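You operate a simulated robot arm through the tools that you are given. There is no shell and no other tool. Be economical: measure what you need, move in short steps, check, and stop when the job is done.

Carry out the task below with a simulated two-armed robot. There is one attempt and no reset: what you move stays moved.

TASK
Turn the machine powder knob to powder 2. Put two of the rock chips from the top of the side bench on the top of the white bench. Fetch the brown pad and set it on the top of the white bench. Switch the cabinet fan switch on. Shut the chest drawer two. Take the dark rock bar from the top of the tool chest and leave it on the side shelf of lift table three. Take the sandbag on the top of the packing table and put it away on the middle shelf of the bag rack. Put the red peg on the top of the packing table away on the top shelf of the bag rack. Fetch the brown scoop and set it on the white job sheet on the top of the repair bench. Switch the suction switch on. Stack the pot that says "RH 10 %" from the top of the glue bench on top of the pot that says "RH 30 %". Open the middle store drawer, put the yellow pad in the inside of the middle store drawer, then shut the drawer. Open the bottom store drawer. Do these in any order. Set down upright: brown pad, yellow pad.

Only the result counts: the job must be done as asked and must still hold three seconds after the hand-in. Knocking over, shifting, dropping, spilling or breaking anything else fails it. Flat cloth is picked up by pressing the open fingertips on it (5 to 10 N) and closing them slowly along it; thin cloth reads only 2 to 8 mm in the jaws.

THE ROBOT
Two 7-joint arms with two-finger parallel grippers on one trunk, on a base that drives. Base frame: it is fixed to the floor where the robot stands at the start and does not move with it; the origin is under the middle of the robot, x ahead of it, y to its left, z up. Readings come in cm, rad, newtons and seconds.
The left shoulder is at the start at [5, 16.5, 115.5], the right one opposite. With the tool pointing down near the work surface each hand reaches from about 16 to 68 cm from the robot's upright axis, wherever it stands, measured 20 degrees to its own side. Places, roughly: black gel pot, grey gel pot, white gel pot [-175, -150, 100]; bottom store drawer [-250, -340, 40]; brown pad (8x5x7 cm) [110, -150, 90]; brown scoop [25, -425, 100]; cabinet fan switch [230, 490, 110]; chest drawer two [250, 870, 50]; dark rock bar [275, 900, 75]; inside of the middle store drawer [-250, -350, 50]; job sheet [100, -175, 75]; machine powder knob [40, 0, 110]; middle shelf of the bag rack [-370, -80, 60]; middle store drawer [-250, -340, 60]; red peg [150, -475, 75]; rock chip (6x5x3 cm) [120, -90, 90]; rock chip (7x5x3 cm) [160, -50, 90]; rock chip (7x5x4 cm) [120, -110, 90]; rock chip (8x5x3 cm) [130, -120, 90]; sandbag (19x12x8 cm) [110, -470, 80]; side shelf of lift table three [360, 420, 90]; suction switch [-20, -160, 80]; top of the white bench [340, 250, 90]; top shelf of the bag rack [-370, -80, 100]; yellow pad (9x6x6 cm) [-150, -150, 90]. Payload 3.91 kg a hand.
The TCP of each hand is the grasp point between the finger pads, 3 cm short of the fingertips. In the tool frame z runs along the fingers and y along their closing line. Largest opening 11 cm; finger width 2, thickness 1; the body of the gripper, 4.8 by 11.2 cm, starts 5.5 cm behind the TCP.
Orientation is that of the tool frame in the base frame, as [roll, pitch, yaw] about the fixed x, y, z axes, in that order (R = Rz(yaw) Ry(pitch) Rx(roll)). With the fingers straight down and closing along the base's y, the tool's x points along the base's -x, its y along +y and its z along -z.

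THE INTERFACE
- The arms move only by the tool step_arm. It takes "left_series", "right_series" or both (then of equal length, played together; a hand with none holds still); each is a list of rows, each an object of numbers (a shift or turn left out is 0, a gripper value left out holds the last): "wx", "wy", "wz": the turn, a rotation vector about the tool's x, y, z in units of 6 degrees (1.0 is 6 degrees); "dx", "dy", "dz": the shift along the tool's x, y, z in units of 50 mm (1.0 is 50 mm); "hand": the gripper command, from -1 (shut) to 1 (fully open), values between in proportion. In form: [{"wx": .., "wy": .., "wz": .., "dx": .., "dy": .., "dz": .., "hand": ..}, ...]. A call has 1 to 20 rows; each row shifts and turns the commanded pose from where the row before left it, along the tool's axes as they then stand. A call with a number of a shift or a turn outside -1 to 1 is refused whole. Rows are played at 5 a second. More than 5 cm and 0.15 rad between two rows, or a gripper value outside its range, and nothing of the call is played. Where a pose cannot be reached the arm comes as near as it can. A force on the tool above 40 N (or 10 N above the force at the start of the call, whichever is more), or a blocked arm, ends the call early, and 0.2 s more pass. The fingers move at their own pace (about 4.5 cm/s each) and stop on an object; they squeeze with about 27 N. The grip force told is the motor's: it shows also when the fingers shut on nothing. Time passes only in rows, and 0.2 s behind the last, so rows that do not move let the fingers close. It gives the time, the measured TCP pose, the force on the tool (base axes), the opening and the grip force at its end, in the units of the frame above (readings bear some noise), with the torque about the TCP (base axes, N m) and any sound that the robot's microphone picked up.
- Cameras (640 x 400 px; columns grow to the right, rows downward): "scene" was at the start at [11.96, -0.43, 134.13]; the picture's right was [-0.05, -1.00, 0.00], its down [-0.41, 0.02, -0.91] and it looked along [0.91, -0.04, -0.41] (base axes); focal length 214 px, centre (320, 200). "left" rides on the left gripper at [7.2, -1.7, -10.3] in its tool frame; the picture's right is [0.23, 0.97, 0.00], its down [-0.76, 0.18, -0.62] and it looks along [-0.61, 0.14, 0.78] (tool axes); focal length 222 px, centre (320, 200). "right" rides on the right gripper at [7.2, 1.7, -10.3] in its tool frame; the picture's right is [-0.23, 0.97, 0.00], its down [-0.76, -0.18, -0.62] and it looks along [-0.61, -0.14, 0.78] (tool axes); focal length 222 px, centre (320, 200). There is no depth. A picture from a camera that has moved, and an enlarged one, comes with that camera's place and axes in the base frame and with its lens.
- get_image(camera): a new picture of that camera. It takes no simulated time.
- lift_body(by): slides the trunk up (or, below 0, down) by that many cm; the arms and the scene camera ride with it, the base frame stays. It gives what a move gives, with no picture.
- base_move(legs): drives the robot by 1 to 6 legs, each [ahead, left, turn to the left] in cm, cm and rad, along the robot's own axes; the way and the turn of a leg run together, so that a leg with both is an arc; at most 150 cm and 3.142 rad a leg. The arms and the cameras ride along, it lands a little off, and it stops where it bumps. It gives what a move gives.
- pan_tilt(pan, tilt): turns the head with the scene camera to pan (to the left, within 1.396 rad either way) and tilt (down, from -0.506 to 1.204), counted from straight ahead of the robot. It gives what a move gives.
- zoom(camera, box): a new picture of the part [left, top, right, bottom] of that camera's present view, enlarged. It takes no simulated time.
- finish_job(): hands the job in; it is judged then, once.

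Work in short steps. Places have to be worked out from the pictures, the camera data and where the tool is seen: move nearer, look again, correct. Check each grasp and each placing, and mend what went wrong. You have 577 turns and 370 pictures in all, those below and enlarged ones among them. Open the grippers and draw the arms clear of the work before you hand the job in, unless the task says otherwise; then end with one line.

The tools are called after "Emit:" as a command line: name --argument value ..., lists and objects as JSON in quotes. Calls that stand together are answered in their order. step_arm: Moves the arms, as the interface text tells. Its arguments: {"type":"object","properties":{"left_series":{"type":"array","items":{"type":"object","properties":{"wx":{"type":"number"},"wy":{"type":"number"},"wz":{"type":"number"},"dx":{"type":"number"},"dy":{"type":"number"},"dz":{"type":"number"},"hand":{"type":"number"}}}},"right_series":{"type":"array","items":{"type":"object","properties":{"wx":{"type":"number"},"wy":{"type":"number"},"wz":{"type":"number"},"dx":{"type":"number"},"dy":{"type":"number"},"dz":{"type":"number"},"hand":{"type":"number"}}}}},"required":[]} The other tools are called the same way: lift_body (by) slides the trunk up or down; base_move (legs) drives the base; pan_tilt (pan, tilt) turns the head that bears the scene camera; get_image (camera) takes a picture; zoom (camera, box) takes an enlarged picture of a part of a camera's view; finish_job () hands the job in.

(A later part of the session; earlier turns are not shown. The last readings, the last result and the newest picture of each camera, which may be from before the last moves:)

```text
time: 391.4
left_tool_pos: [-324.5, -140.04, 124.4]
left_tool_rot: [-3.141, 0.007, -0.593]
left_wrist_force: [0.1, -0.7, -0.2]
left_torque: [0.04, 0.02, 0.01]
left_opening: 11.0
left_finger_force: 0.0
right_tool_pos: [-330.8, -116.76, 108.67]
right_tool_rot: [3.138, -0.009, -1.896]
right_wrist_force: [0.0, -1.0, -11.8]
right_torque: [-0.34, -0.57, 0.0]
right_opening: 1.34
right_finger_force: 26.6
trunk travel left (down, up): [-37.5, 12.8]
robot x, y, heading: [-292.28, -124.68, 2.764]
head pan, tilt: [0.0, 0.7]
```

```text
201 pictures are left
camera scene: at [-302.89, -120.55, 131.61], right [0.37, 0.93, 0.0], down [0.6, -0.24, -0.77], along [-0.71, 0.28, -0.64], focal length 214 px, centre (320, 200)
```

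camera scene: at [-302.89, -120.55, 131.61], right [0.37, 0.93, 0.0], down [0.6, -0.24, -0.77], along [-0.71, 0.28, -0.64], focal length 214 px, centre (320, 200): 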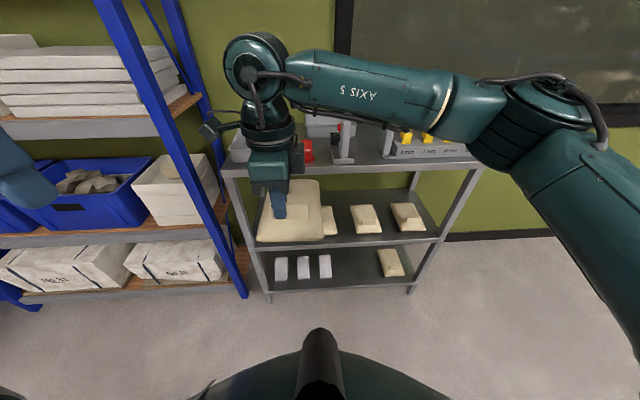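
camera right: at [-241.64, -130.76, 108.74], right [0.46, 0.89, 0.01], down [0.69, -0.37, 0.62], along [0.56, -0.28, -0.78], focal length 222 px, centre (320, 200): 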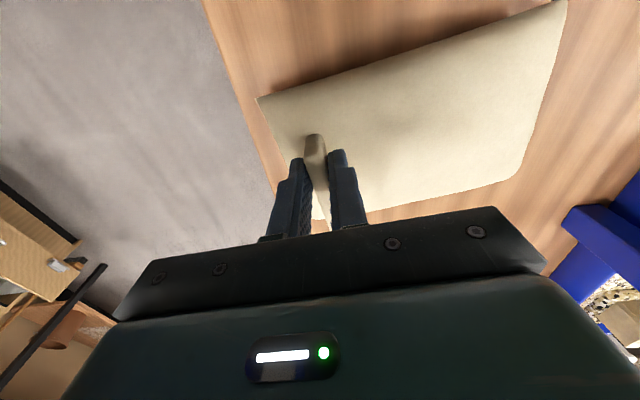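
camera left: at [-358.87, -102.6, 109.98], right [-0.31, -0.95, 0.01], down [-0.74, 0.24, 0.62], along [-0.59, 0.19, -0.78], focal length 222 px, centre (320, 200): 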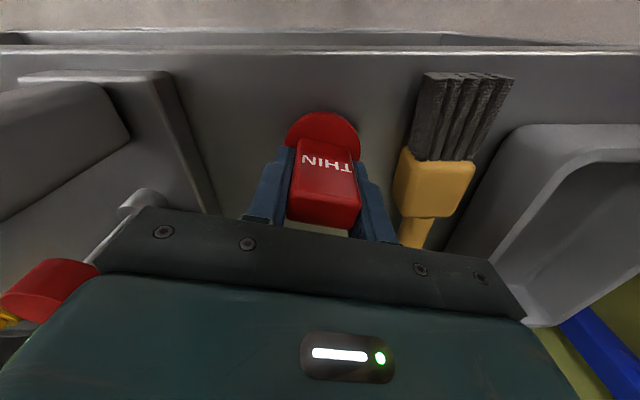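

Now lowering the trunk to shelf height, to check clearances from there.

Emit:
lift_body --by -37.4

Emit:
pan_tilt --pan 0 --tilt 0.35

Emit:
get_image --camera "scene"

```text
time: 395.0
left_tool_pos: [-324.49, -139.91, 87.01]
left_tool_rot: [3.14, 0.005, -0.591]
left_wrist_force: [-0.2, -0.5, -0.2]
left_torque: [-0.03, -0.02, 0.0]
left_opening: 11.02
left_finger_force: 0.1
right_tool_pos: [-330.83, -116.64, 71.22]
right_tool_rot: [3.137, -0.009, -1.898]
right_wrist_force: [0.0, 0.5, -12.2]
right_torque: [-0.37, -0.55, 0.0]
right_opening: 1.37
right_finger_force: 26.9
trunk travel left (down, up): [-0.1, 50.2]
robot x, y, heading: [-292.28, -124.63, 2.761]
head pan, tilt: [0.0, 0.7]
```

```text
time: 395.8
left_tool_pos: [-324.8, -139.91, 87.03]
left_tool_rot: [3.139, 0.003, -0.593]
left_wrist_force: [0.1, 0.2, 0.1]
left_torque: [0.0, 0.01, 0.0]
left_opening: 11.04
left_finger_force: 0.1
right_tool_pos: [-330.9, -116.66, 71.16]
right_tool_rot: [3.138, -0.007, -1.898]
right_wrist_force: [-0.9, 0.2, -11.9]
right_torque: [-0.34, -0.54, 0.02]
right_opening: 1.35
right_finger_force: 27.0
trunk travel left (down, up): [-0.1, 50.2]
robot x, y, heading: [-291.71, -124.61, 2.763]
head pan, tilt: [0.0, 0.351]
```

```text
200 pictures are left
camera scene: at [-303.7, -120.21, 97.32], right [0.37, 0.93, 0.0], down [0.32, -0.13, -0.94], along [-0.87, 0.35, -0.35], focal length 214 px, centre (320, 200)
```

scene: 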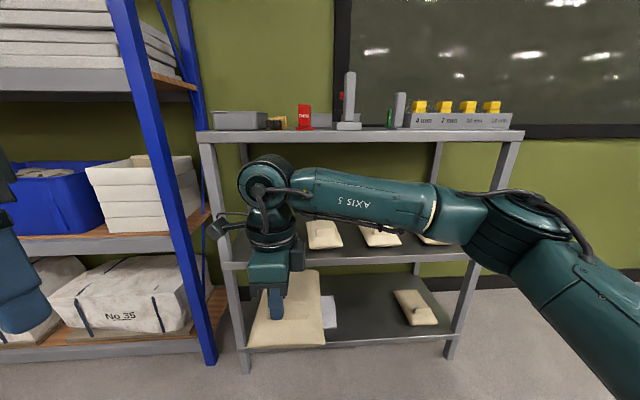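

Clear picture: underside of the top shelf ≈91.8, middle shelf ≈55. Lowering the hand 4 cm and extending 10 cm, still outside the rack.

Emit:
step_arm --right_series '[{"dz": 0.42}, {"dz": 0.42}, {"dy": 0.7}, {"dy": 0.7}, {"dy": 0.6}]'

Emit:
base_move --legs '[[0, 8.2, 0]]'

Emit:
get_image --camera "scene"

Emit:
get_image --camera "right"

```text
time: 397.0
left_tool_pos: [-324.58, -139.88, 87.03]
left_tool_rot: [3.14, 0.004, -0.591]
left_wrist_force: [0.0, -0.1, -0.4]
left_torque: [-0.03, 0.0, -0.01]
left_opening: 10.96
left_finger_force: 0.0
right_tool_pos: [-340.54, -113.53, 67.18]
right_tool_rot: [3.139, -0.008, -1.896]
right_wrist_force: [0.3, -0.2, -11.8]
right_torque: [-0.27, -0.51, -0.04]
right_opening: 1.48
right_finger_force: 27.4
trunk travel left (down, up): [-0.1, 50.2]
robot x, y, heading: [-291.89, -124.88, 2.76]
head pan, tilt: [0.0, 0.351]
```

```text
time: 398.1
left_tool_pos: [-327.62, -147.43, 86.92]
left_tool_rot: [3.14, 0.005, -0.592]
left_wrist_force: [-0.2, 0.5, -0.5]
left_torque: [0.0, 0.02, -0.03]
left_opening: 10.99
left_finger_force: 0.1
right_tool_pos: [-343.5, -121.01, 67.1]
right_tool_rot: [3.137, -0.009, -1.895]
right_wrist_force: [0.2, -0.5, -12.0]
right_torque: [-0.43, -0.5, 0.08]
right_opening: 1.48
right_finger_force: 27.4
trunk travel left (down, up): [-0.1, 50.2]
robot x, y, heading: [-294.96, -132.16, 2.765]
head pan, tilt: [0.0, 0.351]
```

```text
199 pictures are left
camera scene: at [-306.71, -127.75, 97.33], right [0.37, 0.93, 0.0], down [0.32, -0.13, -0.94], along [-0.87, 0.35, -0.34], focal length 214 px, centre (320, 200)
```

scene: 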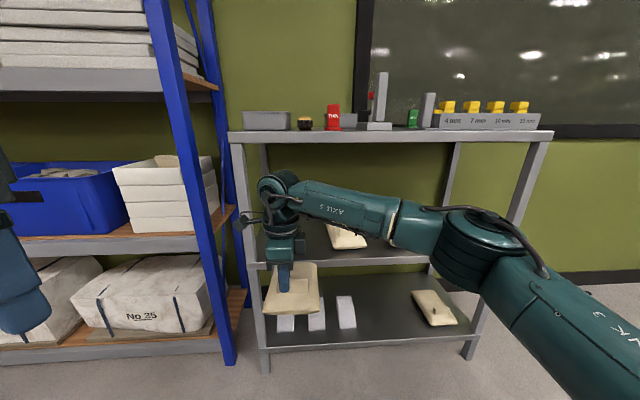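

```text
198 pictures are left
camera right: at [-347.38, -127.23, 77.43], right [-0.85, 0.53, 0.0], down [0.41, 0.67, 0.62], along [0.32, 0.52, -0.79], focal length 222 px, centre (320, 200)
```

right: 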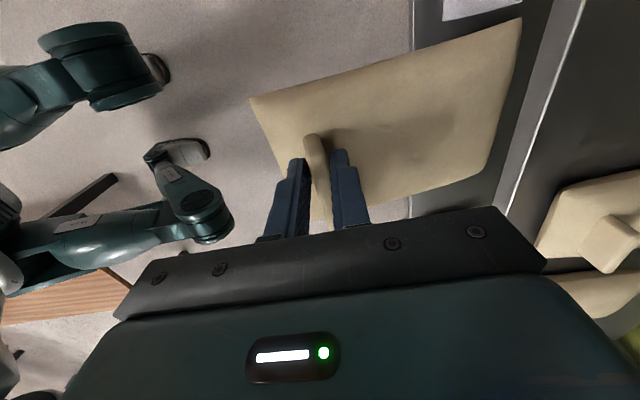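

Checking the bag's tilt from the scene camera.

Emit:
zoom --camera "scene" --box '[220, 150, 380, 330]'

```text
2.22 times, centred on (300, 240) of scene
camera zoom: at [-306.71, -127.75, 97.33], right [0.37, 0.93, 0.0], down [0.32, -0.13, -0.94], along [-0.87, 0.35, -0.34], focal length 477 px, centre (364, 111)
```

zoom: 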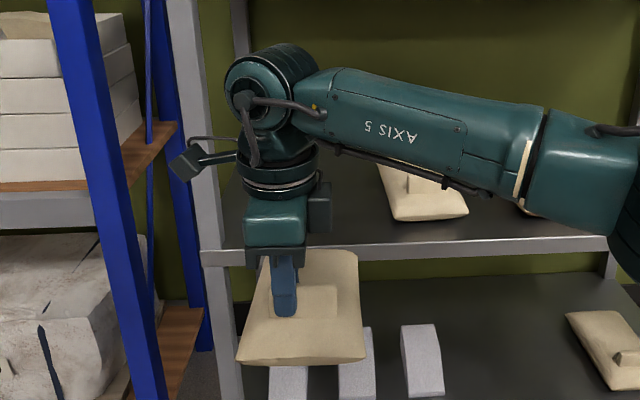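

The far end droops ~7°; tilting the hand 7° to level the bag, then driving in.

Emit:
step_arm --right_series '[{"wx": -0.6, "dz": -0.05}, {"wx": -0.6, "dz": -0.05}]'

Emit:
base_move --legs '[[14, -0.2, 0]]'

Emit:
get_image --camera "scene"

Emit:
get_image --camera "right"

```text
time: 398.7
left_tool_pos: [-327.59, -147.43, 86.97]
left_tool_rot: [3.14, 0.004, -0.592]
left_wrist_force: [-0.1, -0.1, 0.0]
left_torque: [0.01, 0.02, -0.01]
left_opening: 11.0
left_finger_force: 0.0
right_tool_pos: [-343.37, -121.21, 67.53]
right_tool_rot: [3.014, -0.008, -1.899]
right_wrist_force: [0.0, -0.4, -11.6]
right_torque: [-0.34, -0.62, -0.02]
right_opening: 1.52
right_finger_force: 26.8
trunk travel left (down, up): [-0.1, 50.2]
robot x, y, heading: [-294.94, -132.29, 2.766]
head pan, tilt: [0.0, 0.351]
```

```text
time: 400.0
left_tool_pos: [-340.54, -142.28, 86.88]
left_tool_rot: [3.14, 0.004, -0.592]
left_wrist_force: [0.6, 0.0, -0.2]
left_torque: [-0.02, -0.04, -0.02]
left_opening: 11.03
left_finger_force: 0.2
right_tool_pos: [-356.25, -115.88, 67.55]
right_tool_rot: [3.013, -0.01, -1.895]
right_wrist_force: [0.3, -0.4, -12.1]
right_torque: [-0.37, -0.62, -0.07]
right_opening: 1.56
right_finger_force: 27.4
trunk travel left (down, up): [-0.1, 50.2]
robot x, y, heading: [-307.66, -127.33, 2.763]
head pan, tilt: [0.0, 0.351]
```

```text
196 pictures are left
camera scene: at [-319.52, -122.47, 97.33], right [0.37, 0.93, 0.0], down [0.32, -0.13, -0.94], along [-0.87, 0.35, -0.34], focal length 214 px, centre (320, 200)
```

scene: 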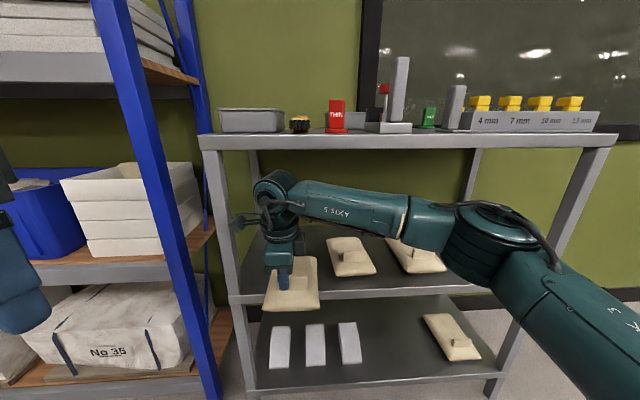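

```text
195 pictures are left
camera right: at [-358.88, -122.48, 78.07], right [-0.84, 0.52, 0.12], down [0.49, 0.64, 0.59], along [0.23, 0.56, -0.8], focal length 222 px, centre (320, 200)
```

right: 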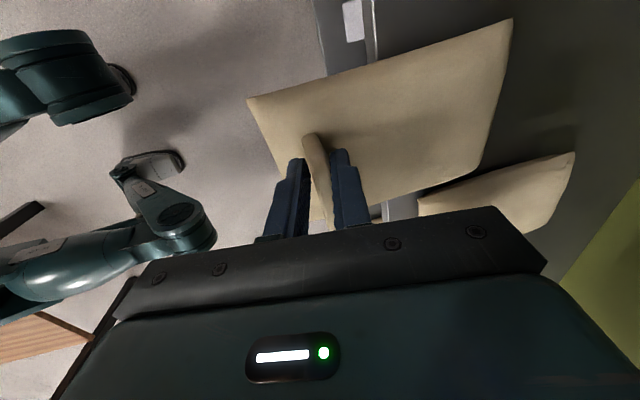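

Good clearances. Driving the last 13.5 cm, 1.4 cm right.

Emit:
base_move --legs '[[6, -1.2, 0], [7.5, -0.2, 0]]'

Emit:
get_image --camera "scene"

Emit:
get_image --camera "right"

```text
time: 401.6
left_tool_pos: [-352.64, -135.8, 86.95]
left_tool_rot: [3.139, 0.002, -0.592]
left_wrist_force: [-0.4, -0.2, -0.1]
left_torque: [-0.01, 0.0, -0.01]
left_opening: 11.0
left_finger_force: 0.1
right_tool_pos: [-368.39, -109.47, 67.47]
right_tool_rot: [3.014, -0.006, -1.899]
right_wrist_force: [-0.3, 0.2, -12.7]
right_torque: [-0.42, -0.52, 0.1]
right_opening: 1.66
right_finger_force: 27.1
trunk travel left (down, up): [-0.1, 50.2]
robot x, y, heading: [-319.7, -120.75, 2.762]
head pan, tilt: [0.0, 0.351]
```

```text
194 pictures are left
camera scene: at [-331.65, -116.11, 97.33], right [0.37, 0.93, 0.0], down [0.32, -0.13, -0.94], along [-0.87, 0.35, -0.34], focal length 214 px, centre (320, 200)
```

scene: 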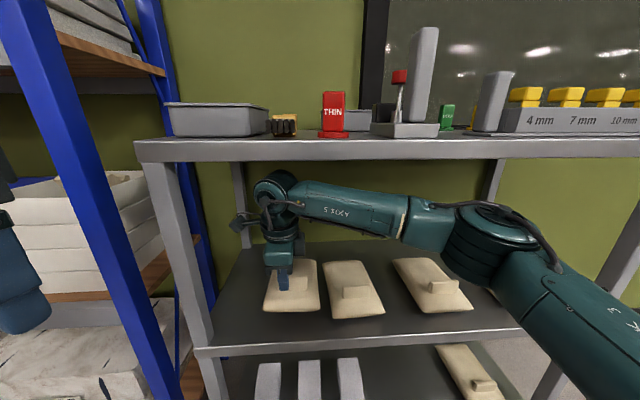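

```text
193 pictures are left
camera right: at [-370.99, -116.07, 78.06], right [-0.84, 0.53, 0.12], down [0.49, 0.64, 0.59], along [0.23, 0.56, -0.8], focal length 222 px, centre (320, 200)
```

right: 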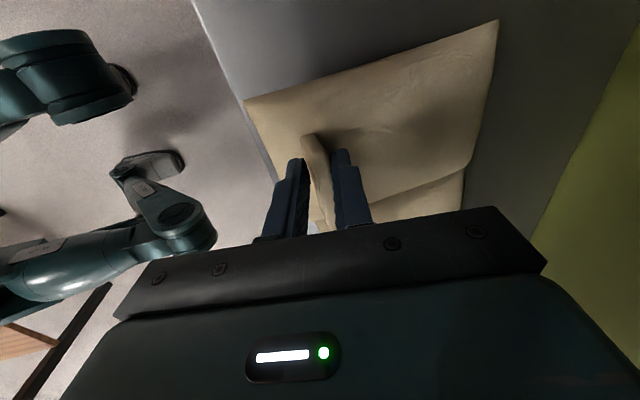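

Inside the slot with ~2.7 cm gap to the neighbour. Shifting 1 cm left and lowering onto the shelf.

Emit:
step_arm --right_series '[{"dx": 0.22}, {"dz": 0.2}, {"dz": 0.1}, {"dz": 0.1}, {"dz": 0.1}]'

Emit:
zoom --camera "scene" --box '[200, 150, 400, 350]'

```text
time: 402.8
left_tool_pos: [-352.59, -135.77, 86.94]
left_tool_rot: [3.141, 0.005, -0.59]
left_wrist_force: [0.5, 0.6, 0.4]
left_torque: [0.02, -0.01, 0.01]
left_opening: 10.99
left_finger_force: 0.0
right_tool_pos: [-369.0, -110.48, 65.09]
right_tool_rot: [3.015, -0.006, -1.895]
right_wrist_force: [1.1, 0.5, -8.8]
right_torque: [-0.13, -0.4, -0.06]
right_opening: 1.64
right_finger_force: 27.0
trunk travel left (down, up): [-0.1, 50.2]
robot x, y, heading: [-319.54, -120.62, 2.763]
head pan, tilt: [0.0, 0.351]
```

```text
2.00 times, centred on (300, 250) of scene
camera zoom: at [-331.63, -116.11, 97.34], right [0.37, 0.93, 0.0], down [0.32, -0.13, -0.94], along [-0.87, 0.35, -0.34], focal length 429 px, centre (360, 100)
```

zoom: 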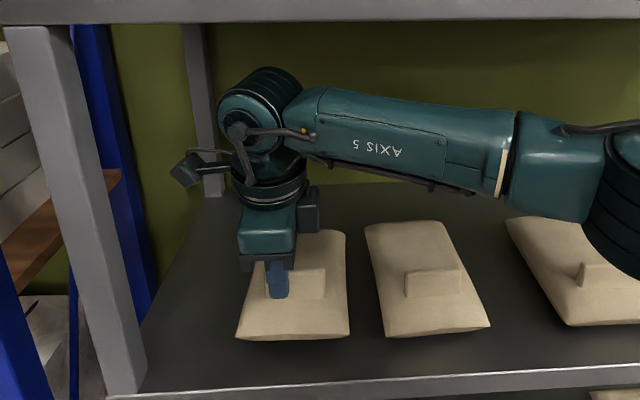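

Starting to touch. Lowering a little more, then releasing.

Emit:
step_arm --right_series '[{"dz": 0.08}, {"dz": 0.08}, {"dz": 0.08}, {}]'

```text
time: 403.8
left_tool_pos: [-352.62, -135.86, 86.99]
left_tool_rot: [3.139, 0.006, -0.591]
left_wrist_force: [-0.6, 0.0, -0.5]
left_torque: [-0.03, 0.02, 0.03]
left_opening: 11.02
left_finger_force: 0.0
right_tool_pos: [-369.09, -110.54, 63.96]
right_tool_rot: [3.014, -0.008, -1.897]
right_wrist_force: [1.9, 0.1, -8.1]
right_torque: [-0.07, -0.53, -0.19]
right_opening: 1.43
right_finger_force: 26.8
trunk travel left (down, up): [-0.1, 50.2]
robot x, y, heading: [-319.85, -120.68, 2.761]
head pan, tilt: [0.0, 0.351]
```

Emit:
step_arm --right_series '[{"dz": 0.06}, {"dz": 0.06}, {"dz": 0.06}, {"dz": 0.06}]'

Emit:
zoom --camera "scene" --box '[200, 150, 400, 350]'

```text
time: 404.8
left_tool_pos: [-352.48, -135.87, 87.04]
left_tool_rot: [3.14, 0.007, -0.592]
left_wrist_force: [1.0, -0.1, 0.5]
left_torque: [-0.02, -0.02, -0.02]
left_opening: 11.0
left_finger_force: 0.0
right_tool_pos: [-369.09, -110.55, 63.69]
right_tool_rot: [3.006, -0.014, -1.892]
right_wrist_force: [9.1, 3.0, 16.8]
right_torque: [0.21, -0.99, -0.21]
right_opening: 1.4
right_finger_force: 26.7
trunk travel left (down, up): [-0.1, 50.2]
robot x, y, heading: [-320.0, -120.49, 2.762]
head pan, tilt: [0.0, 0.351]
stopped in row 4 (right hand): the force on the tool passed its limit (the readings are from after the stop); the commanded pose is now the measured one
```

```text
2.00 times, centred on (300, 250) of scene
camera zoom: at [-331.43, -116.14, 97.36], right [0.37, 0.93, 0.0], down [0.32, -0.13, -0.94], along [-0.87, 0.35, -0.34], focal length 429 px, centre (360, 100)
```

zoom: 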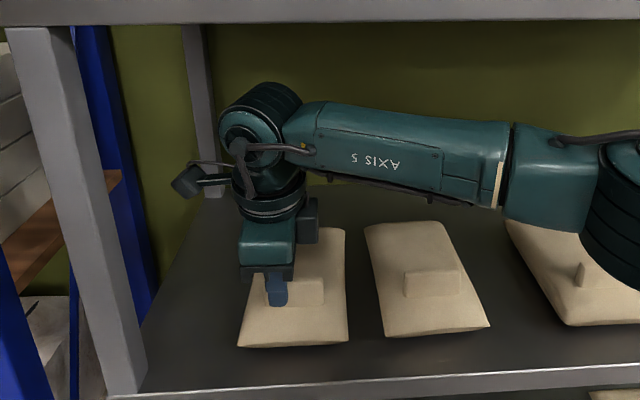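

Resting on the shelf. Opening slightly, raising 4 cm, and backing out.

Emit:
step_arm --right_series '[{"dz": -0.04}, {"hand": -0.4}, {}, {}, {"dz": -0.3}, {"dz": -0.25}, {"dz": -0.25}]'

Emit:
zoom --camera "scene" --box '[200, 130, 400, 330]'

```text
time: 406.4
left_tool_pos: [-352.49, -135.77, 86.96]
left_tool_rot: [3.14, 0.004, -0.592]
left_wrist_force: [-0.3, -0.1, 0.3]
left_torque: [-0.02, 0.02, -0.03]
left_opening: 11.0
left_finger_force: 0.1
right_tool_pos: [-368.68, -110.62, 67.67]
right_tool_rot: [3.009, -0.016, -1.893]
right_wrist_force: [-0.2, -0.5, 0.1]
right_torque: [0.03, -0.01, -0.01]
right_opening: 3.28
right_finger_force: 0.0
trunk travel left (down, up): [-0.1, 50.2]
robot x, y, heading: [-319.84, -120.68, 2.765]
head pan, tilt: [0.0, 0.351]
```

```text
2.00 times, centred on (300, 230) of scene
camera zoom: at [-331.57, -116.13, 97.34], right [0.37, 0.93, 0.0], down [0.32, -0.13, -0.94], along [-0.87, 0.35, -0.34], focal length 429 px, centre (360, 140)
```

zoom: 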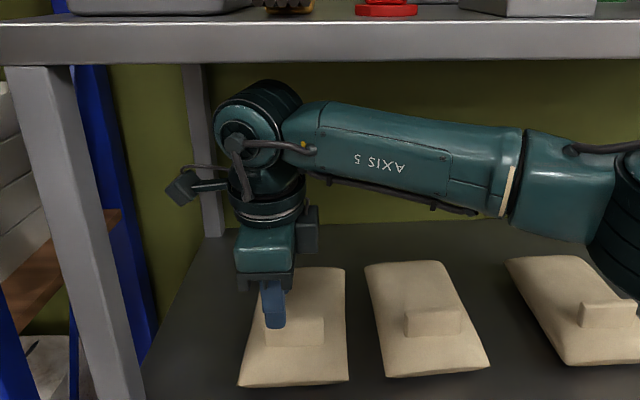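

Tips should be ~1 cm above the tab. Backing out 4 cm first to verify nothing drags.

Emit:
step_arm --right_series '[{"dz": -0.08}]'

Emit:
base_move --legs '[[-4, 0, 0]]'

Emit:
zoom --camera "scene" --box '[200, 130, 400, 330]'

```text
time: 406.8
left_tool_pos: [-352.45, -135.75, 87.02]
left_tool_rot: [3.14, 0.005, -0.592]
left_wrist_force: [-0.1, -0.6, -0.7]
left_torque: [0.0, -0.02, 0.0]
left_opening: 10.98
left_finger_force: 0.0
right_tool_pos: [-368.46, -110.69, 67.92]
right_tool_rot: [3.009, -0.014, -1.892]
right_wrist_force: [-0.1, 1.0, 0.4]
right_torque: [-0.02, -0.01, 0.05]
right_opening: 3.32
right_finger_force: 0.0
trunk travel left (down, up): [-0.1, 50.2]
robot x, y, heading: [-319.99, -120.51, 2.763]
head pan, tilt: [0.0, 0.351]
```

```text
time: 407.6
left_tool_pos: [-348.91, -137.17, 87.04]
left_tool_rot: [3.141, 0.008, -0.591]
left_wrist_force: [-0.1, -0.5, -0.5]
left_torque: [-0.04, -0.03, 0.0]
left_opening: 11.02
left_finger_force: 0.0
right_tool_pos: [-365.04, -112.11, 67.98]
right_tool_rot: [3.01, -0.013, -1.894]
right_wrist_force: [-0.6, -0.1, -0.2]
right_torque: [0.02, -0.04, 0.0]
right_opening: 3.29
right_finger_force: 0.0
trunk travel left (down, up): [-0.1, 50.2]
robot x, y, heading: [-316.08, -122.17, 2.763]
head pan, tilt: [0.0, 0.351]
```

```text
2.00 times, centred on (300, 230) of scene
camera zoom: at [-327.95, -117.56, 97.34], right [0.37, 0.93, 0.0], down [0.32, -0.13, -0.94], along [-0.87, 0.35, -0.34], focal length 429 px, centre (360, 140)
```

zoom: 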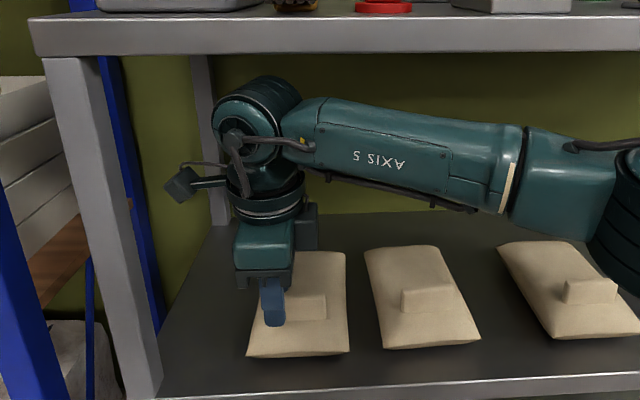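

Bag stays put. Backing out fully and raising the trunk.

Emit:
base_move --legs '[[-30, -1.5, 0]]'

Emit:
lift_body --by 37.4

Emit:
get_image --camera "scene"

```text
time: 409.7
left_tool_pos: [-320.58, -146.95, 87.08]
left_tool_rot: [3.141, 0.006, -0.595]
left_wrist_force: [-0.1, -0.1, 0.0]
left_torque: [0.03, 0.0, 0.02]
left_opening: 11.01
left_finger_force: 0.0
right_tool_pos: [-336.63, -121.78, 67.95]
right_tool_rot: [3.009, -0.013, -1.894]
right_wrist_force: [0.6, 0.4, -0.1]
right_torque: [-0.01, 0.0, -0.01]
right_opening: 3.29
right_finger_force: 0.1
trunk travel left (down, up): [-0.1, 50.2]
robot x, y, heading: [-287.84, -131.93, 2.759]
head pan, tilt: [0.0, 0.351]
```

```text
time: 413.3
left_tool_pos: [-320.5, -146.99, 124.38]
left_tool_rot: [3.14, 0.006, -0.596]
left_wrist_force: [0.0, -0.3, 0.4]
left_torque: [-0.01, -0.02, 0.02]
left_opening: 11.02
left_finger_force: 0.0
right_tool_pos: [-336.49, -121.74, 105.39]
right_tool_rot: [3.01, -0.015, -1.896]
right_wrist_force: [0.4, -1.1, 0.6]
right_torque: [0.02, -0.01, -0.02]
right_opening: 3.29
right_finger_force: 0.0
trunk travel left (down, up): [-37.5, 12.8]
robot x, y, heading: [-287.46, -132.1, 2.765]
head pan, tilt: [0.0, 0.351]
```

```text
188 pictures are left
camera scene: at [-299.5, -127.28, 134.74], right [0.37, 0.93, 0.0], down [0.32, -0.13, -0.94], along [-0.87, 0.35, -0.34], focal length 214 px, centre (320, 200)
```

scene: 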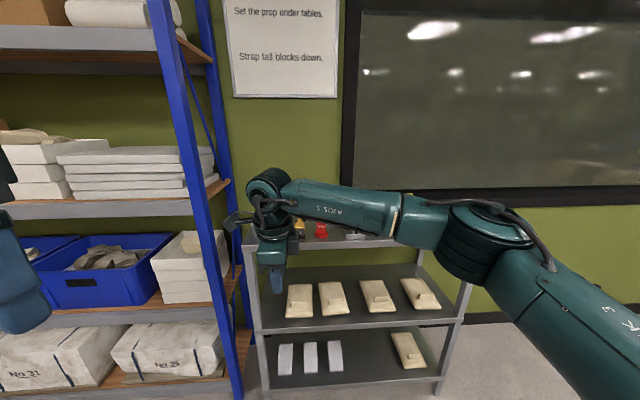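

Four bags neatly on the shelf. Next the brown scoop. Resetting the right hand, then driving back to the wall bench.

Emit:
step_arm --right_series '[{"wx": 1, "hand": 1}, {"wx": 0.2}, {"wz": -1}, {"wz": -1}, {"wz": -1}, {"wz": -1}, {"wz": -1}, {"wz": -1}, {"wz": -1}, {"wz": -1}, {"wz": -1}, {"wz": -1}, {"wz": -1}, {"wz": -1}, {"wz": -1}, {"wz": -1}, {"wz": -1}, {"dz": -0.8, "dx": 0.5}, {"dz": -0.8, "dx": 0.5}, {"dz": -0.8, "dx": 0.5}]'

Emit:
base_move --legs '[[0, 0, 1.648], [56.5, 0, 0], [0, 139, 0], [43, 0, 0], [0, 110, 0], [0, 105, 0]]'

Emit:
pan_tilt --pan 0 --tilt 0.5

Emit:
get_image --camera "scene"

```text
time: 417.5
left_tool_pos: [-320.46, -147.06, 124.45]
left_tool_rot: [3.139, 0.004, -0.595]
left_wrist_force: [0.4, 0.1, -0.2]
left_torque: [0.0, -0.03, -0.02]
left_opening: 11.0
left_finger_force: 0.2
right_tool_pos: [-329.13, -124.18, 117.63]
right_tool_rot: [3.128, 0.007, -0.325]
right_wrist_force: [-0.3, -0.2, 0.2]
right_torque: [-0.01, 0.01, 0.02]
right_opening: 10.97
right_finger_force: 0.0
trunk travel left (down, up): [-37.5, 12.8]
robot x, y, heading: [-288.24, -132.01, 2.758]
head pan, tilt: [0.0, 0.351]
```

```text
time: 444.0
left_tool_pos: [50.83, -349.1, 124.4]
left_tool_rot: [3.139, 0.004, 1.11]
left_wrist_force: [0.1, 0.2, -1.2]
left_torque: [-0.01, 0.02, -0.03]
left_opening: 11.02
left_finger_force: 0.1
right_tool_pos: [29.39, -360.78, 117.5]
right_tool_rot: [3.128, 0.006, 1.383]
right_wrist_force: [-0.2, -0.5, 0.6]
right_torque: [0.0, 0.0, 0.02]
right_opening: 10.99
right_finger_force: 0.0
trunk travel left (down, up): [-37.5, 12.8]
robot x, y, heading: [31.42, -319.06, -1.815]
head pan, tilt: [0.0, 0.351]
```

```text
time: 444.7
left_tool_pos: [50.88, -349.17, 124.4]
left_tool_rot: [3.139, 0.005, 1.113]
left_wrist_force: [0.3, 0.5, 0.0]
left_torque: [0.0, -0.01, 0.03]
left_opening: 10.98
left_finger_force: 0.0
right_tool_pos: [29.45, -360.85, 117.59]
right_tool_rot: [3.127, 0.005, 1.384]
right_wrist_force: [-0.4, -0.3, -0.2]
right_torque: [-0.03, 0.0, -0.03]
right_opening: 11.02
right_finger_force: 0.0
trunk travel left (down, up): [-37.5, 12.8]
robot x, y, heading: [31.6, -318.7, -1.819]
head pan, tilt: [0.0, 0.499]
```

```text
187 pictures are left
camera scene: at [28.3, -330.56, 133.38], right [-0.97, 0.24, 0.0], down [0.12, 0.46, -0.88], along [-0.21, -0.85, -0.48], focal length 214 px, centre (320, 200)
```

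scene: 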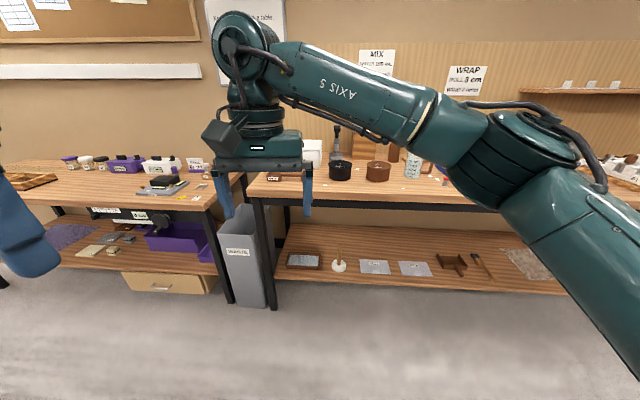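

Driving 52 cm ahead to the bench where the scoop lies.

Emit:
base_move --legs '[[52, 0, -0.05]]'

Emit:
step_arm --right_series '[{"dy": -0.8}, {"dy": -0.8}, {"dy": -0.8}]'

Emit:
pan_tilt --pan 0.15 --tilt 0.7

Emit:
get_image --camera "scene"

```text
time: 447.7
left_tool_pos: [34.24, -400.89, 124.44]
left_tool_rot: [3.139, 0.006, 1.045]
left_wrist_force: [-0.6, 0.3, -0.7]
left_torque: [0.03, 0.0, 0.0]
left_opening: 11.03
left_finger_force: 0.1
right_tool_pos: [12.08, -411.18, 117.59]
right_tool_rot: [3.127, 0.006, 1.317]
right_wrist_force: [0.7, -0.9, 0.1]
right_torque: [0.01, -0.03, 0.04]
right_opening: 10.99
right_finger_force: 0.0
trunk travel left (down, up): [-37.5, 12.8]
robot x, y, heading: [16.94, -369.72, -1.882]
head pan, tilt: [0.0, 0.499]
```

```text
time: 448.5
left_tool_pos: [34.19, -400.83, 124.45]
left_tool_rot: [3.138, 0.006, 1.046]
left_wrist_force: [-0.6, 0.4, -0.8]
left_torque: [0.0, -0.01, 0.01]
left_opening: 10.99
left_finger_force: 0.0
right_tool_pos: [0.36, -408.11, 117.49]
right_tool_rot: [3.127, 0.006, 1.317]
right_wrist_force: [-0.5, 0.3, -0.2]
right_torque: [0.02, 0.01, -0.01]
right_opening: 11.01
right_finger_force: 0.1
trunk travel left (down, up): [-37.5, 12.8]
robot x, y, heading: [17.14, -369.38, -1.885]
head pan, tilt: [0.0, 0.499]
```

```text
time: 449.2
left_tool_pos: [34.38, -400.9, 124.53]
left_tool_rot: [3.14, 0.006, 1.045]
left_wrist_force: [-0.7, -0.3, 0.3]
left_torque: [0.01, 0.0, -0.03]
left_opening: 10.99
left_finger_force: 0.0
right_tool_pos: [0.58, -408.26, 117.38]
right_tool_rot: [3.127, 0.008, 1.316]
right_wrist_force: [-0.5, -0.4, -0.4]
right_torque: [-0.05, -0.01, 0.01]
right_opening: 10.97
right_finger_force: 0.1
trunk travel left (down, up): [-37.5, 12.8]
robot x, y, heading: [17.13, -369.3, -1.883]
head pan, tilt: [0.15, 0.7]
```

```text
186 pictures are left
camera scene: at [14.52, -380.54, 131.61], right [-0.99, 0.16, 0.0], down [0.1, 0.64, -0.77], along [-0.12, -0.76, -0.64], focal length 214 px, centre (320, 200)
```

scene: 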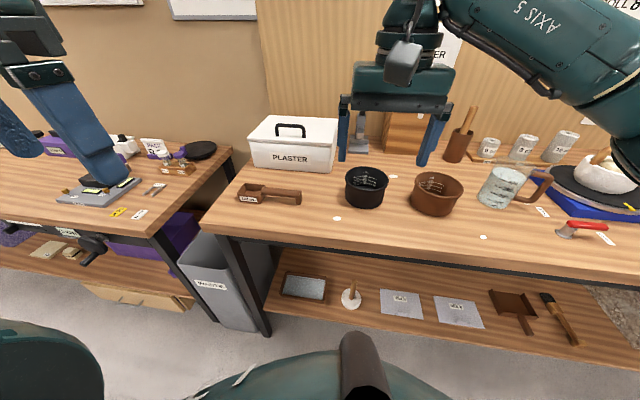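

Emit:
zoom --camera "scene" --box '[220, 160, 340, 230]'

Emit:
get_image --camera "left"

```text
5.33 times, centred on (280, 195) of scene
camera zoom: at [14.52, -380.54, 131.61], right [-0.99, 0.16, 0.0], down [0.1, 0.64, -0.77], along [-0.12, -0.76, -0.64], focal length 1144 px, centre (533, 227)
```

zoom: 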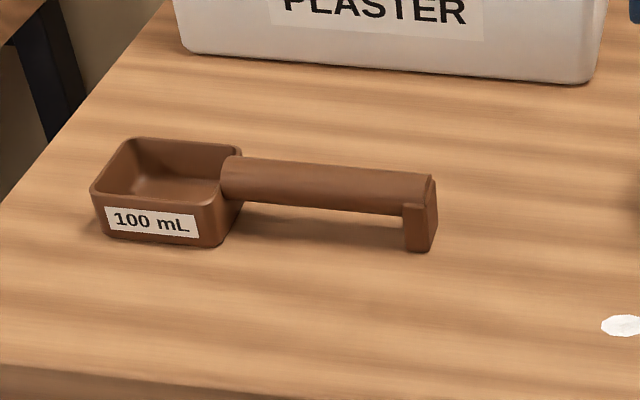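

```text
184 pictures are left
camera left: at [36.49, -393.62, 134.7], right [0.96, -0.29, 0.0], down [-0.23, -0.74, 0.63], along [-0.18, -0.6, -0.78], focal length 222 px, centre (320, 200)
```

left: 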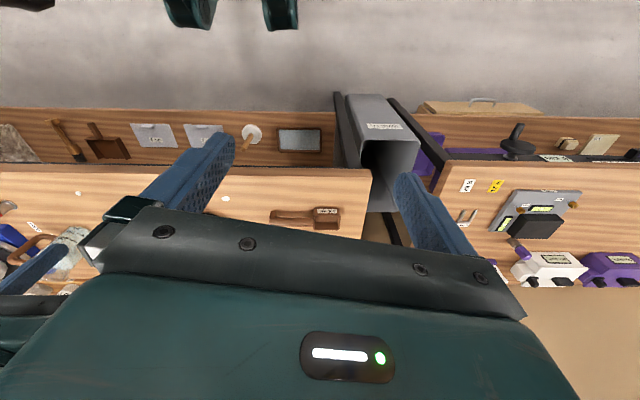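

Scoop handle ≈(17.8,-431.8,91.5), running parallel to the bench edge. Turning the left hand 90° (jaws along depth) and moving above it.

Emit:
step_arm --left_series '[{"wz": -1}, {"wz": -1}, {"wz": -1}, {"wz": -1}, {"wz": -1}, {"wz": -1}, {"wz": -1}, {"wz": -1}, {"wz": -1}, {"wz": -1}, {"wz": -1}, {"wz": -1}, {"wz": -1}, {"wz": -1}, {"wz": -1}, {"wz": -1}, {"wz": -1, "hand": 0.1}]'

Emit:
step_arm --left_series '[{"dx": 0.156, "dy": -0.764, "dz": 0.43}, {"dx": 0.156, "dy": -0.764, "dz": 0.43}, {"dx": 0.156, "dy": -0.764, "dz": 0.43}, {"dx": 0.156, "dy": -0.764, "dz": 0.43}, {"dx": 0.156, "dy": -0.764, "dz": 0.43}, {"dx": 0.156, "dy": -0.764, "dz": 0.43}, {"dx": 0.156, "dy": -0.764, "dz": 0.43}, {"dx": 0.156, "dy": -0.764, "dz": 0.43}, {"dx": 0.156, "dy": -0.764, "dz": 0.43}]'

Emit:
get_image --camera "left"

Emit:
zoom --camera "scene" --box '[200, 110, 360, 230]'

```text
time: 452.9
left_tool_pos: [34.22, -400.89, 124.37]
left_tool_rot: [-3.135, 0.0, 2.827]
left_wrist_force: [0.4, -1.2, -0.8]
left_torque: [-0.01, -0.03, 0.0]
left_opening: 7.52
left_finger_force: 0.0
right_tool_pos: [0.49, -408.13, 117.57]
right_tool_rot: [3.128, 0.008, 1.315]
right_wrist_force: [-0.6, 0.0, 0.1]
right_torque: [-0.01, -0.02, -0.01]
right_opening: 10.97
right_finger_force: 0.1
trunk travel left (down, up): [-37.5, 12.8]
robot x, y, heading: [16.89, -368.95, -1.88]
head pan, tilt: [0.15, 0.7]
```

```text
time: 454.9
left_tool_pos: [16.94, -431.73, 105.35]
left_tool_rot: [-3.137, 0.002, 2.823]
left_wrist_force: [0.6, -0.7, 0.2]
left_torque: [0.02, -0.01, 0.0]
left_opening: 6.04
left_finger_force: 0.0
right_tool_pos: [0.4, -408.27, 117.36]
right_tool_rot: [3.127, 0.006, 1.317]
right_wrist_force: [1.0, 0.2, 0.1]
right_torque: [-0.01, 0.01, 0.0]
right_opening: 11.0
right_finger_force: 0.0
trunk travel left (down, up): [-37.5, 12.8]
robot x, y, heading: [16.97, -369.25, -1.883]
head pan, tilt: [0.15, 0.7]
```

```text
183 pictures are left
camera left: at [9.55, -430.97, 115.63], right [0.09, 1.0, -0.01], down [0.78, -0.07, 0.62], along [0.62, -0.06, -0.78], focal length 222 px, centre (320, 200)
```

left: 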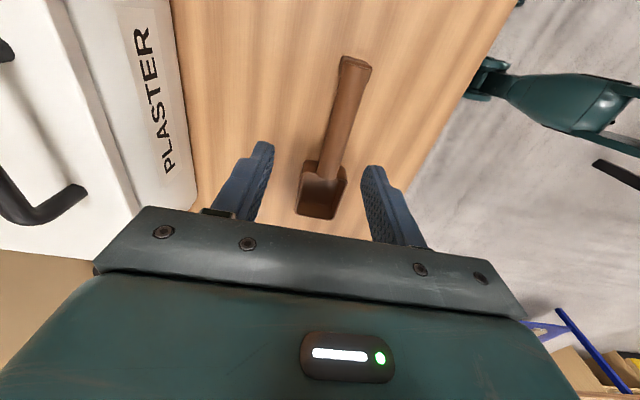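

```text
3.33 times, centred on (280, 170) of scene
camera zoom: at [14.47, -380.59, 131.6], right [-0.99, 0.16, 0.0], down [0.1, 0.64, -0.76], along [-0.12, -0.75, -0.64], focal length 715 px, centre (453, 300)
```

zoom: 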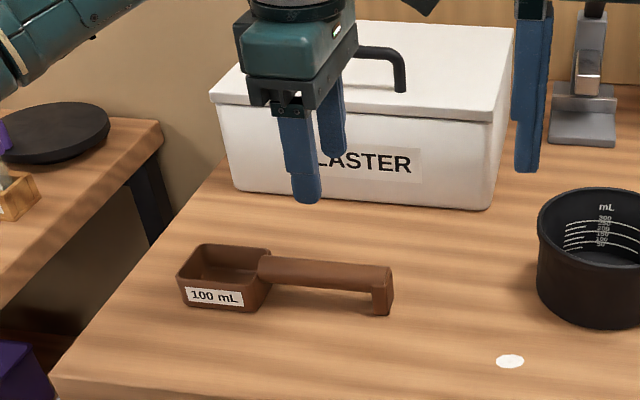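

Handle aligned with the jaws, 2 cm toward +y. Shifting, descending to z 93, closing.

Emit:
step_arm --left_series '[{"dy": 0.4, "dz": 0.3}, {"dz": 0.7}, {"dz": 0.7}, {"dz": 0.5}]'

Emit:
get_image --camera "left"

Emit:
zoom --camera "scene" --box '[200, 110, 360, 230]'

```text
time: 455.9
left_tool_pos: [17.48, -429.59, 94.15]
left_tool_rot: [-3.137, 0.001, 2.825]
left_wrist_force: [0.4, 0.0, -0.2]
left_torque: [0.0, -0.02, 0.01]
left_opening: 6.07
left_finger_force: 0.0
right_tool_pos: [0.64, -408.17, 117.5]
right_tool_rot: [3.127, 0.008, 1.317]
right_wrist_force: [0.9, 0.1, 0.0]
right_torque: [0.05, -0.02, -0.02]
right_opening: 11.01
right_finger_force: 0.0
trunk travel left (down, up): [-37.5, 12.8]
robot x, y, heading: [16.9, -369.17, -1.884]
head pan, tilt: [0.15, 0.7]
```

```text
181 pictures are left
camera left: at [10.13, -428.83, 104.47], right [0.09, 1.0, -0.01], down [0.78, -0.06, 0.62], along [0.62, -0.06, -0.78], focal length 222 px, centre (320, 200)
```

left: 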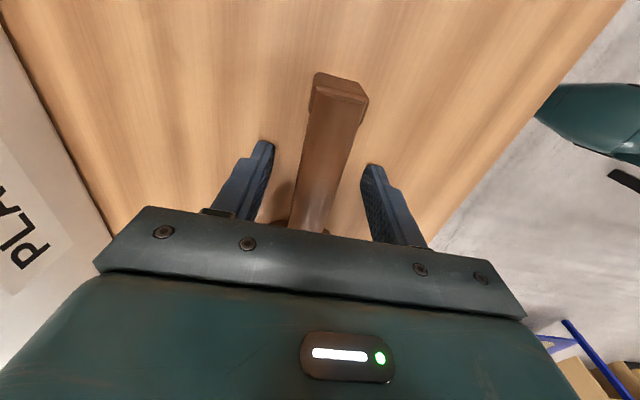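

```text
3.33 times, centred on (280, 170) of scene
camera zoom: at [14.53, -380.56, 131.61], right [-0.99, 0.16, 0.0], down [0.1, 0.64, -0.76], along [-0.12, -0.75, -0.64], focal length 715 px, centre (453, 300)
```

zoom: 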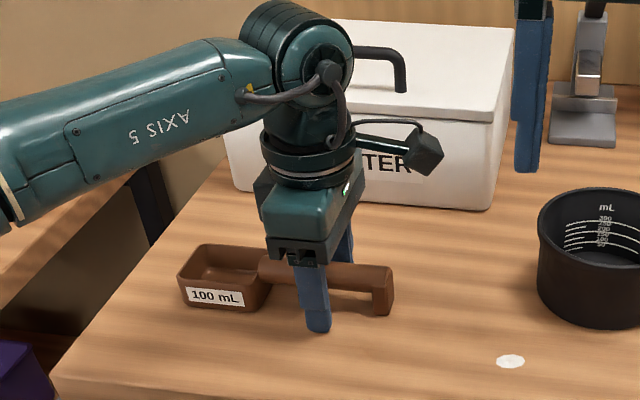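

Straddling the handle. Lowering 1 cm and closing.

Emit:
step_arm --left_series '[{"dz": 0.2}, {"hand": -1}, {}, {}, {}]'

Emit:
step_arm --left_series '[{"dz": -0.4}, {"dz": -0.5}, {}]'

Emit:
zoom --camera "scene" --box '[200, 110, 360, 230]'

```text
time: 456.4
left_tool_pos: [17.56, -429.43, 94.12]
left_tool_rot: [-3.132, -0.004, 2.825]
left_wrist_force: [3.6, 11.5, 20.6]
left_torque: [0.7, -0.43, 0.14]
left_opening: 3.34
left_finger_force: 5.2
right_tool_pos: [0.65, -407.94, 117.61]
right_tool_rot: [3.127, 0.008, 1.317]
right_wrist_force: [0.5, 0.1, 0.3]
right_torque: [0.0, 0.03, -0.01]
right_opening: 11.02
right_finger_force: 0.1
trunk travel left (down, up): [-37.5, 12.8]
robot x, y, heading: [16.89, -369.52, -1.881]
head pan, tilt: [0.15, 0.7]
stopped in row 2 (left hand): the force on the tool passed its limit (the readings are from after the stop); the commanded pose is now the measured one
```

```text
time: 457.2
left_tool_pos: [17.51, -429.75, 98.11]
left_tool_rot: [-3.136, -0.001, 2.826]
left_wrist_force: [0.1, -0.3, -0.2]
left_torque: [-0.01, 0.04, -0.03]
left_opening: 2.29
left_finger_force: 27.5
right_tool_pos: [0.63, -408.17, 117.41]
right_tool_rot: [3.128, 0.006, 1.316]
right_wrist_force: [0.9, 0.1, -0.9]
right_torque: [0.0, 0.02, -0.03]
right_opening: 11.0
right_finger_force: 0.0
trunk travel left (down, up): [-37.5, 12.8]
robot x, y, heading: [17.34, -369.53, -1.88]
head pan, tilt: [0.15, 0.7]
```

```text
3.33 times, centred on (280, 170) of scene
camera zoom: at [14.56, -380.53, 131.6], right [-0.99, 0.16, 0.0], down [0.1, 0.64, -0.76], along [-0.12, -0.76, -0.64], focal length 715 px, centre (453, 300)
```

zoom: 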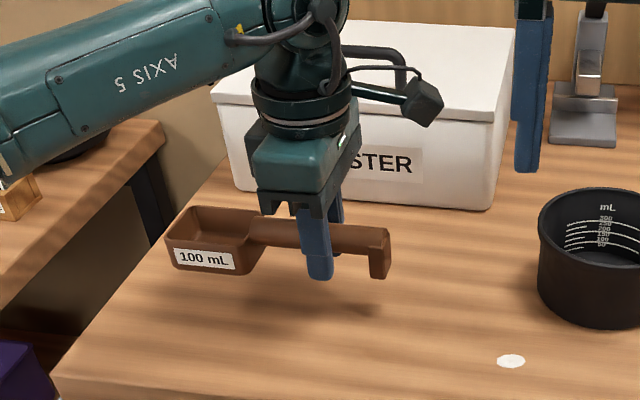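

Scoop held (fingertips had touched the bench, z≈91). Raising, retracting, then backing off and turning to look toward the repair bench.

Emit:
step_arm --left_series '[{"dz": -0.8}, {"dz": -0.8}, {"dz": -0.8}, {"dz": -0.8}, {"dz": -0.8}, {"dy": 0.8}, {"dy": 0.8}, {"dy": 0.8}, {"dy": 0.8}, {"dy": 0.6}]'

Emit:
base_move --legs '[[-45, 0, 0], [0, 0, 3.1]]'

Emit:
pan_tilt --pan 0 --tilt 0.4

Emit:
get_image --camera "scene"

```text
time: 459.4
left_tool_pos: [23.79, -411.37, 118.06]
left_tool_rot: [-3.136, -0.002, 2.828]
left_wrist_force: [0.2, 0.3, 0.3]
left_torque: [-0.02, -0.01, 0.0]
left_opening: 2.29
left_finger_force: 27.2
right_tool_pos: [0.53, -408.1, 117.46]
right_tool_rot: [3.129, 0.007, 1.317]
right_wrist_force: [1.4, 0.5, 0.3]
right_torque: [0.02, 0.01, -0.02]
right_opening: 10.99
right_finger_force: 0.1
trunk travel left (down, up): [-37.5, 12.8]
robot x, y, heading: [17.42, -369.29, -1.879]
head pan, tilt: [0.15, 0.7]
```

```text
time: 469.4
left_tool_pos: [25.44, -284.71, 118.04]
left_tool_rot: [-3.136, -0.001, -0.349]
left_wrist_force: [-0.2, 0.2, -0.8]
left_torque: [-0.03, -0.02, 0.0]
left_opening: 2.29
left_finger_force: 27.1
right_tool_pos: [48.4, -288.59, 117.41]
right_tool_rot: [3.127, 0.007, -1.86]
right_wrist_force: [-0.1, 0.8, 0.0]
right_torque: [0.02, 0.03, -0.02]
right_opening: 11.02
right_finger_force: 0.0
trunk travel left (down, up): [-37.5, 12.8]
robot x, y, heading: [30.54, -327.11, 1.226]
head pan, tilt: [0.15, 0.7]
```

```text
time: 470.2
left_tool_pos: [25.44, -284.76, 118.12]
left_tool_rot: [-3.135, -0.001, -0.348]
left_wrist_force: [0.0, 0.0, -0.5]
left_torque: [0.03, -0.05, -0.03]
left_opening: 2.24
left_finger_force: 27.2
right_tool_pos: [48.47, -288.68, 117.52]
right_tool_rot: [3.128, 0.008, -1.857]
right_wrist_force: [0.4, -0.8, 0.0]
right_torque: [0.02, 0.0, 0.0]
right_opening: 10.97
right_finger_force: 0.1
trunk travel left (down, up): [-37.5, 12.8]
robot x, y, heading: [30.65, -326.71, 1.228]
head pan, tilt: [0.0, 0.4]
```

```text
178 pictures are left
camera scene: at [34.64, -315.39, 134.28], right [0.94, -0.34, 0.0], down [-0.13, -0.37, -0.92], along [0.31, 0.87, -0.39], focal length 214 px, centre (320, 200)
```

scene: 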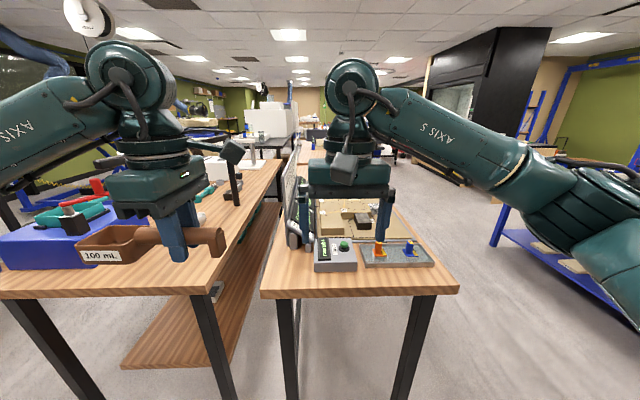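

The repair bench is the right one of the back-to-back pair; its aisle is on the right. Turning to face it and driving around into that aisle.

Emit:
base_move --legs '[[0, 0, 1.609], [-103, 0, 0], [0, -90, 0], [0, -85, 0]]'

Emit:
pan_tilt --pan 0 --tilt 0.55

Emit:
get_image --camera "scene"

```text
time: 488.1
left_tool_pos: [138.44, -195.68, 118.0]
left_tool_rot: [-3.136, -0.002, 1.317]
left_wrist_force: [-1.4, -0.2, -1.0]
left_torque: [0.0, 0.0, 0.0]
left_opening: 2.29
left_finger_force: 27.1
right_tool_pos: [140.3, -172.45, 117.43]
right_tool_rot: [3.129, 0.006, -0.196]
right_wrist_force: [-0.3, 0.5, -1.3]
right_torque: [-0.03, 0.04, -0.04]
right_opening: 10.96
right_finger_force: 0.1
trunk travel left (down, up): [-37.5, 12.8]
robot x, y, heading: [180.12, -186.45, 2.89]
head pan, tilt: [0.0, 0.4]
```

```text
time: 488.8
left_tool_pos: [138.4, -195.75, 118.02]
left_tool_rot: [-3.136, -0.001, 1.313]
left_wrist_force: [-0.3, -0.4, 0.1]
left_torque: [0.01, 0.01, -0.01]
left_opening: 2.27
left_finger_force: 27.1
right_tool_pos: [140.17, -172.43, 117.45]
right_tool_rot: [3.128, 0.007, -0.197]
right_wrist_force: [-0.1, -1.1, 0.1]
right_torque: [-0.03, -0.02, -0.01]
right_opening: 11.0
right_finger_force: 0.1
trunk travel left (down, up): [-37.5, 12.8]
robot x, y, heading: [180.17, -186.45, 2.891]
head pan, tilt: [0.0, 0.55]
```

```text
177 pictures are left
camera scene: at [168.23, -183.53, 132.92], right [0.25, 0.97, 0.0], down [0.51, -0.13, -0.85], along [-0.83, 0.21, -0.52], focal length 214 px, centre (320, 200)
```

scene: 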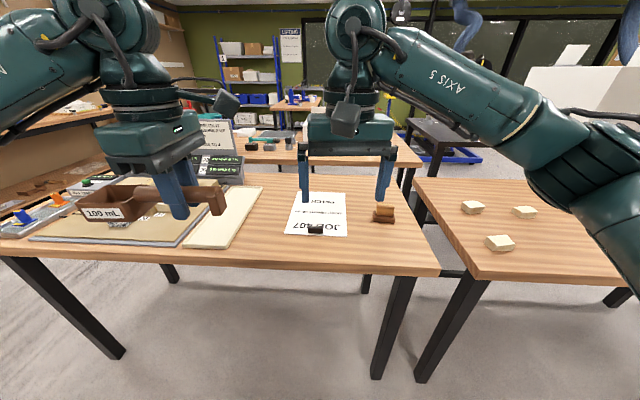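

The job sheet, the brown pad and the chips are all in view. Zooming in.

Emit:
zoom --camera "scene" --box '[260, 170, 440, 280]'

Emit:
zoom --camera "scene" --box '[410, 170, 640, 320]'

```text
3.56 times, centred on (350, 225) of scene
camera zoom: at [168.23, -183.53, 132.92], right [0.25, 0.97, 0.0], down [0.51, -0.13, -0.85], along [-0.83, 0.21, -0.52], focal length 763 px, centre (213, 111)
```

zoom: 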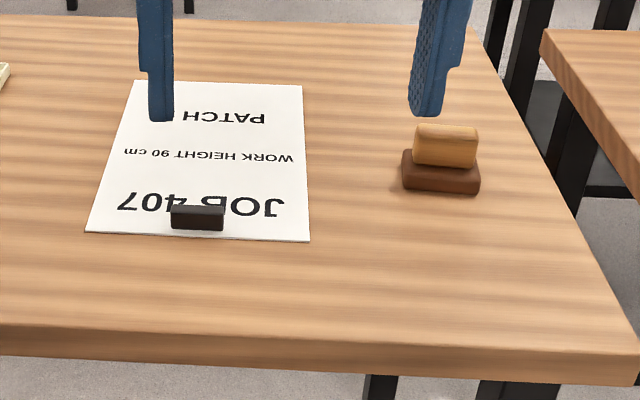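

```text
2.67 times, centred on (525, 245) of scene
camera zoom: at [168.23, -183.53, 132.92], right [0.25, 0.97, 0.0], down [0.51, -0.13, -0.85], along [-0.83, 0.21, -0.52], focal length 572 px, centre (-227, 80)
```

zoom: 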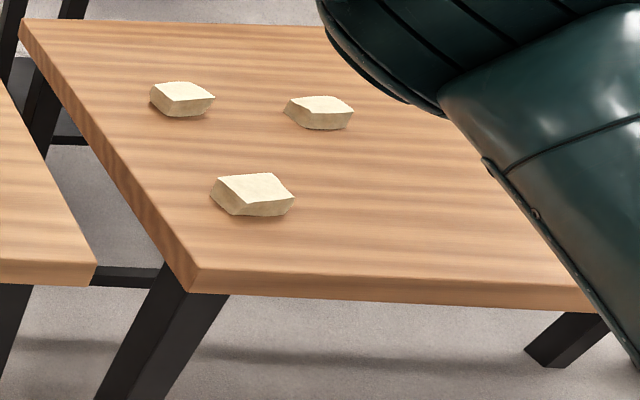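

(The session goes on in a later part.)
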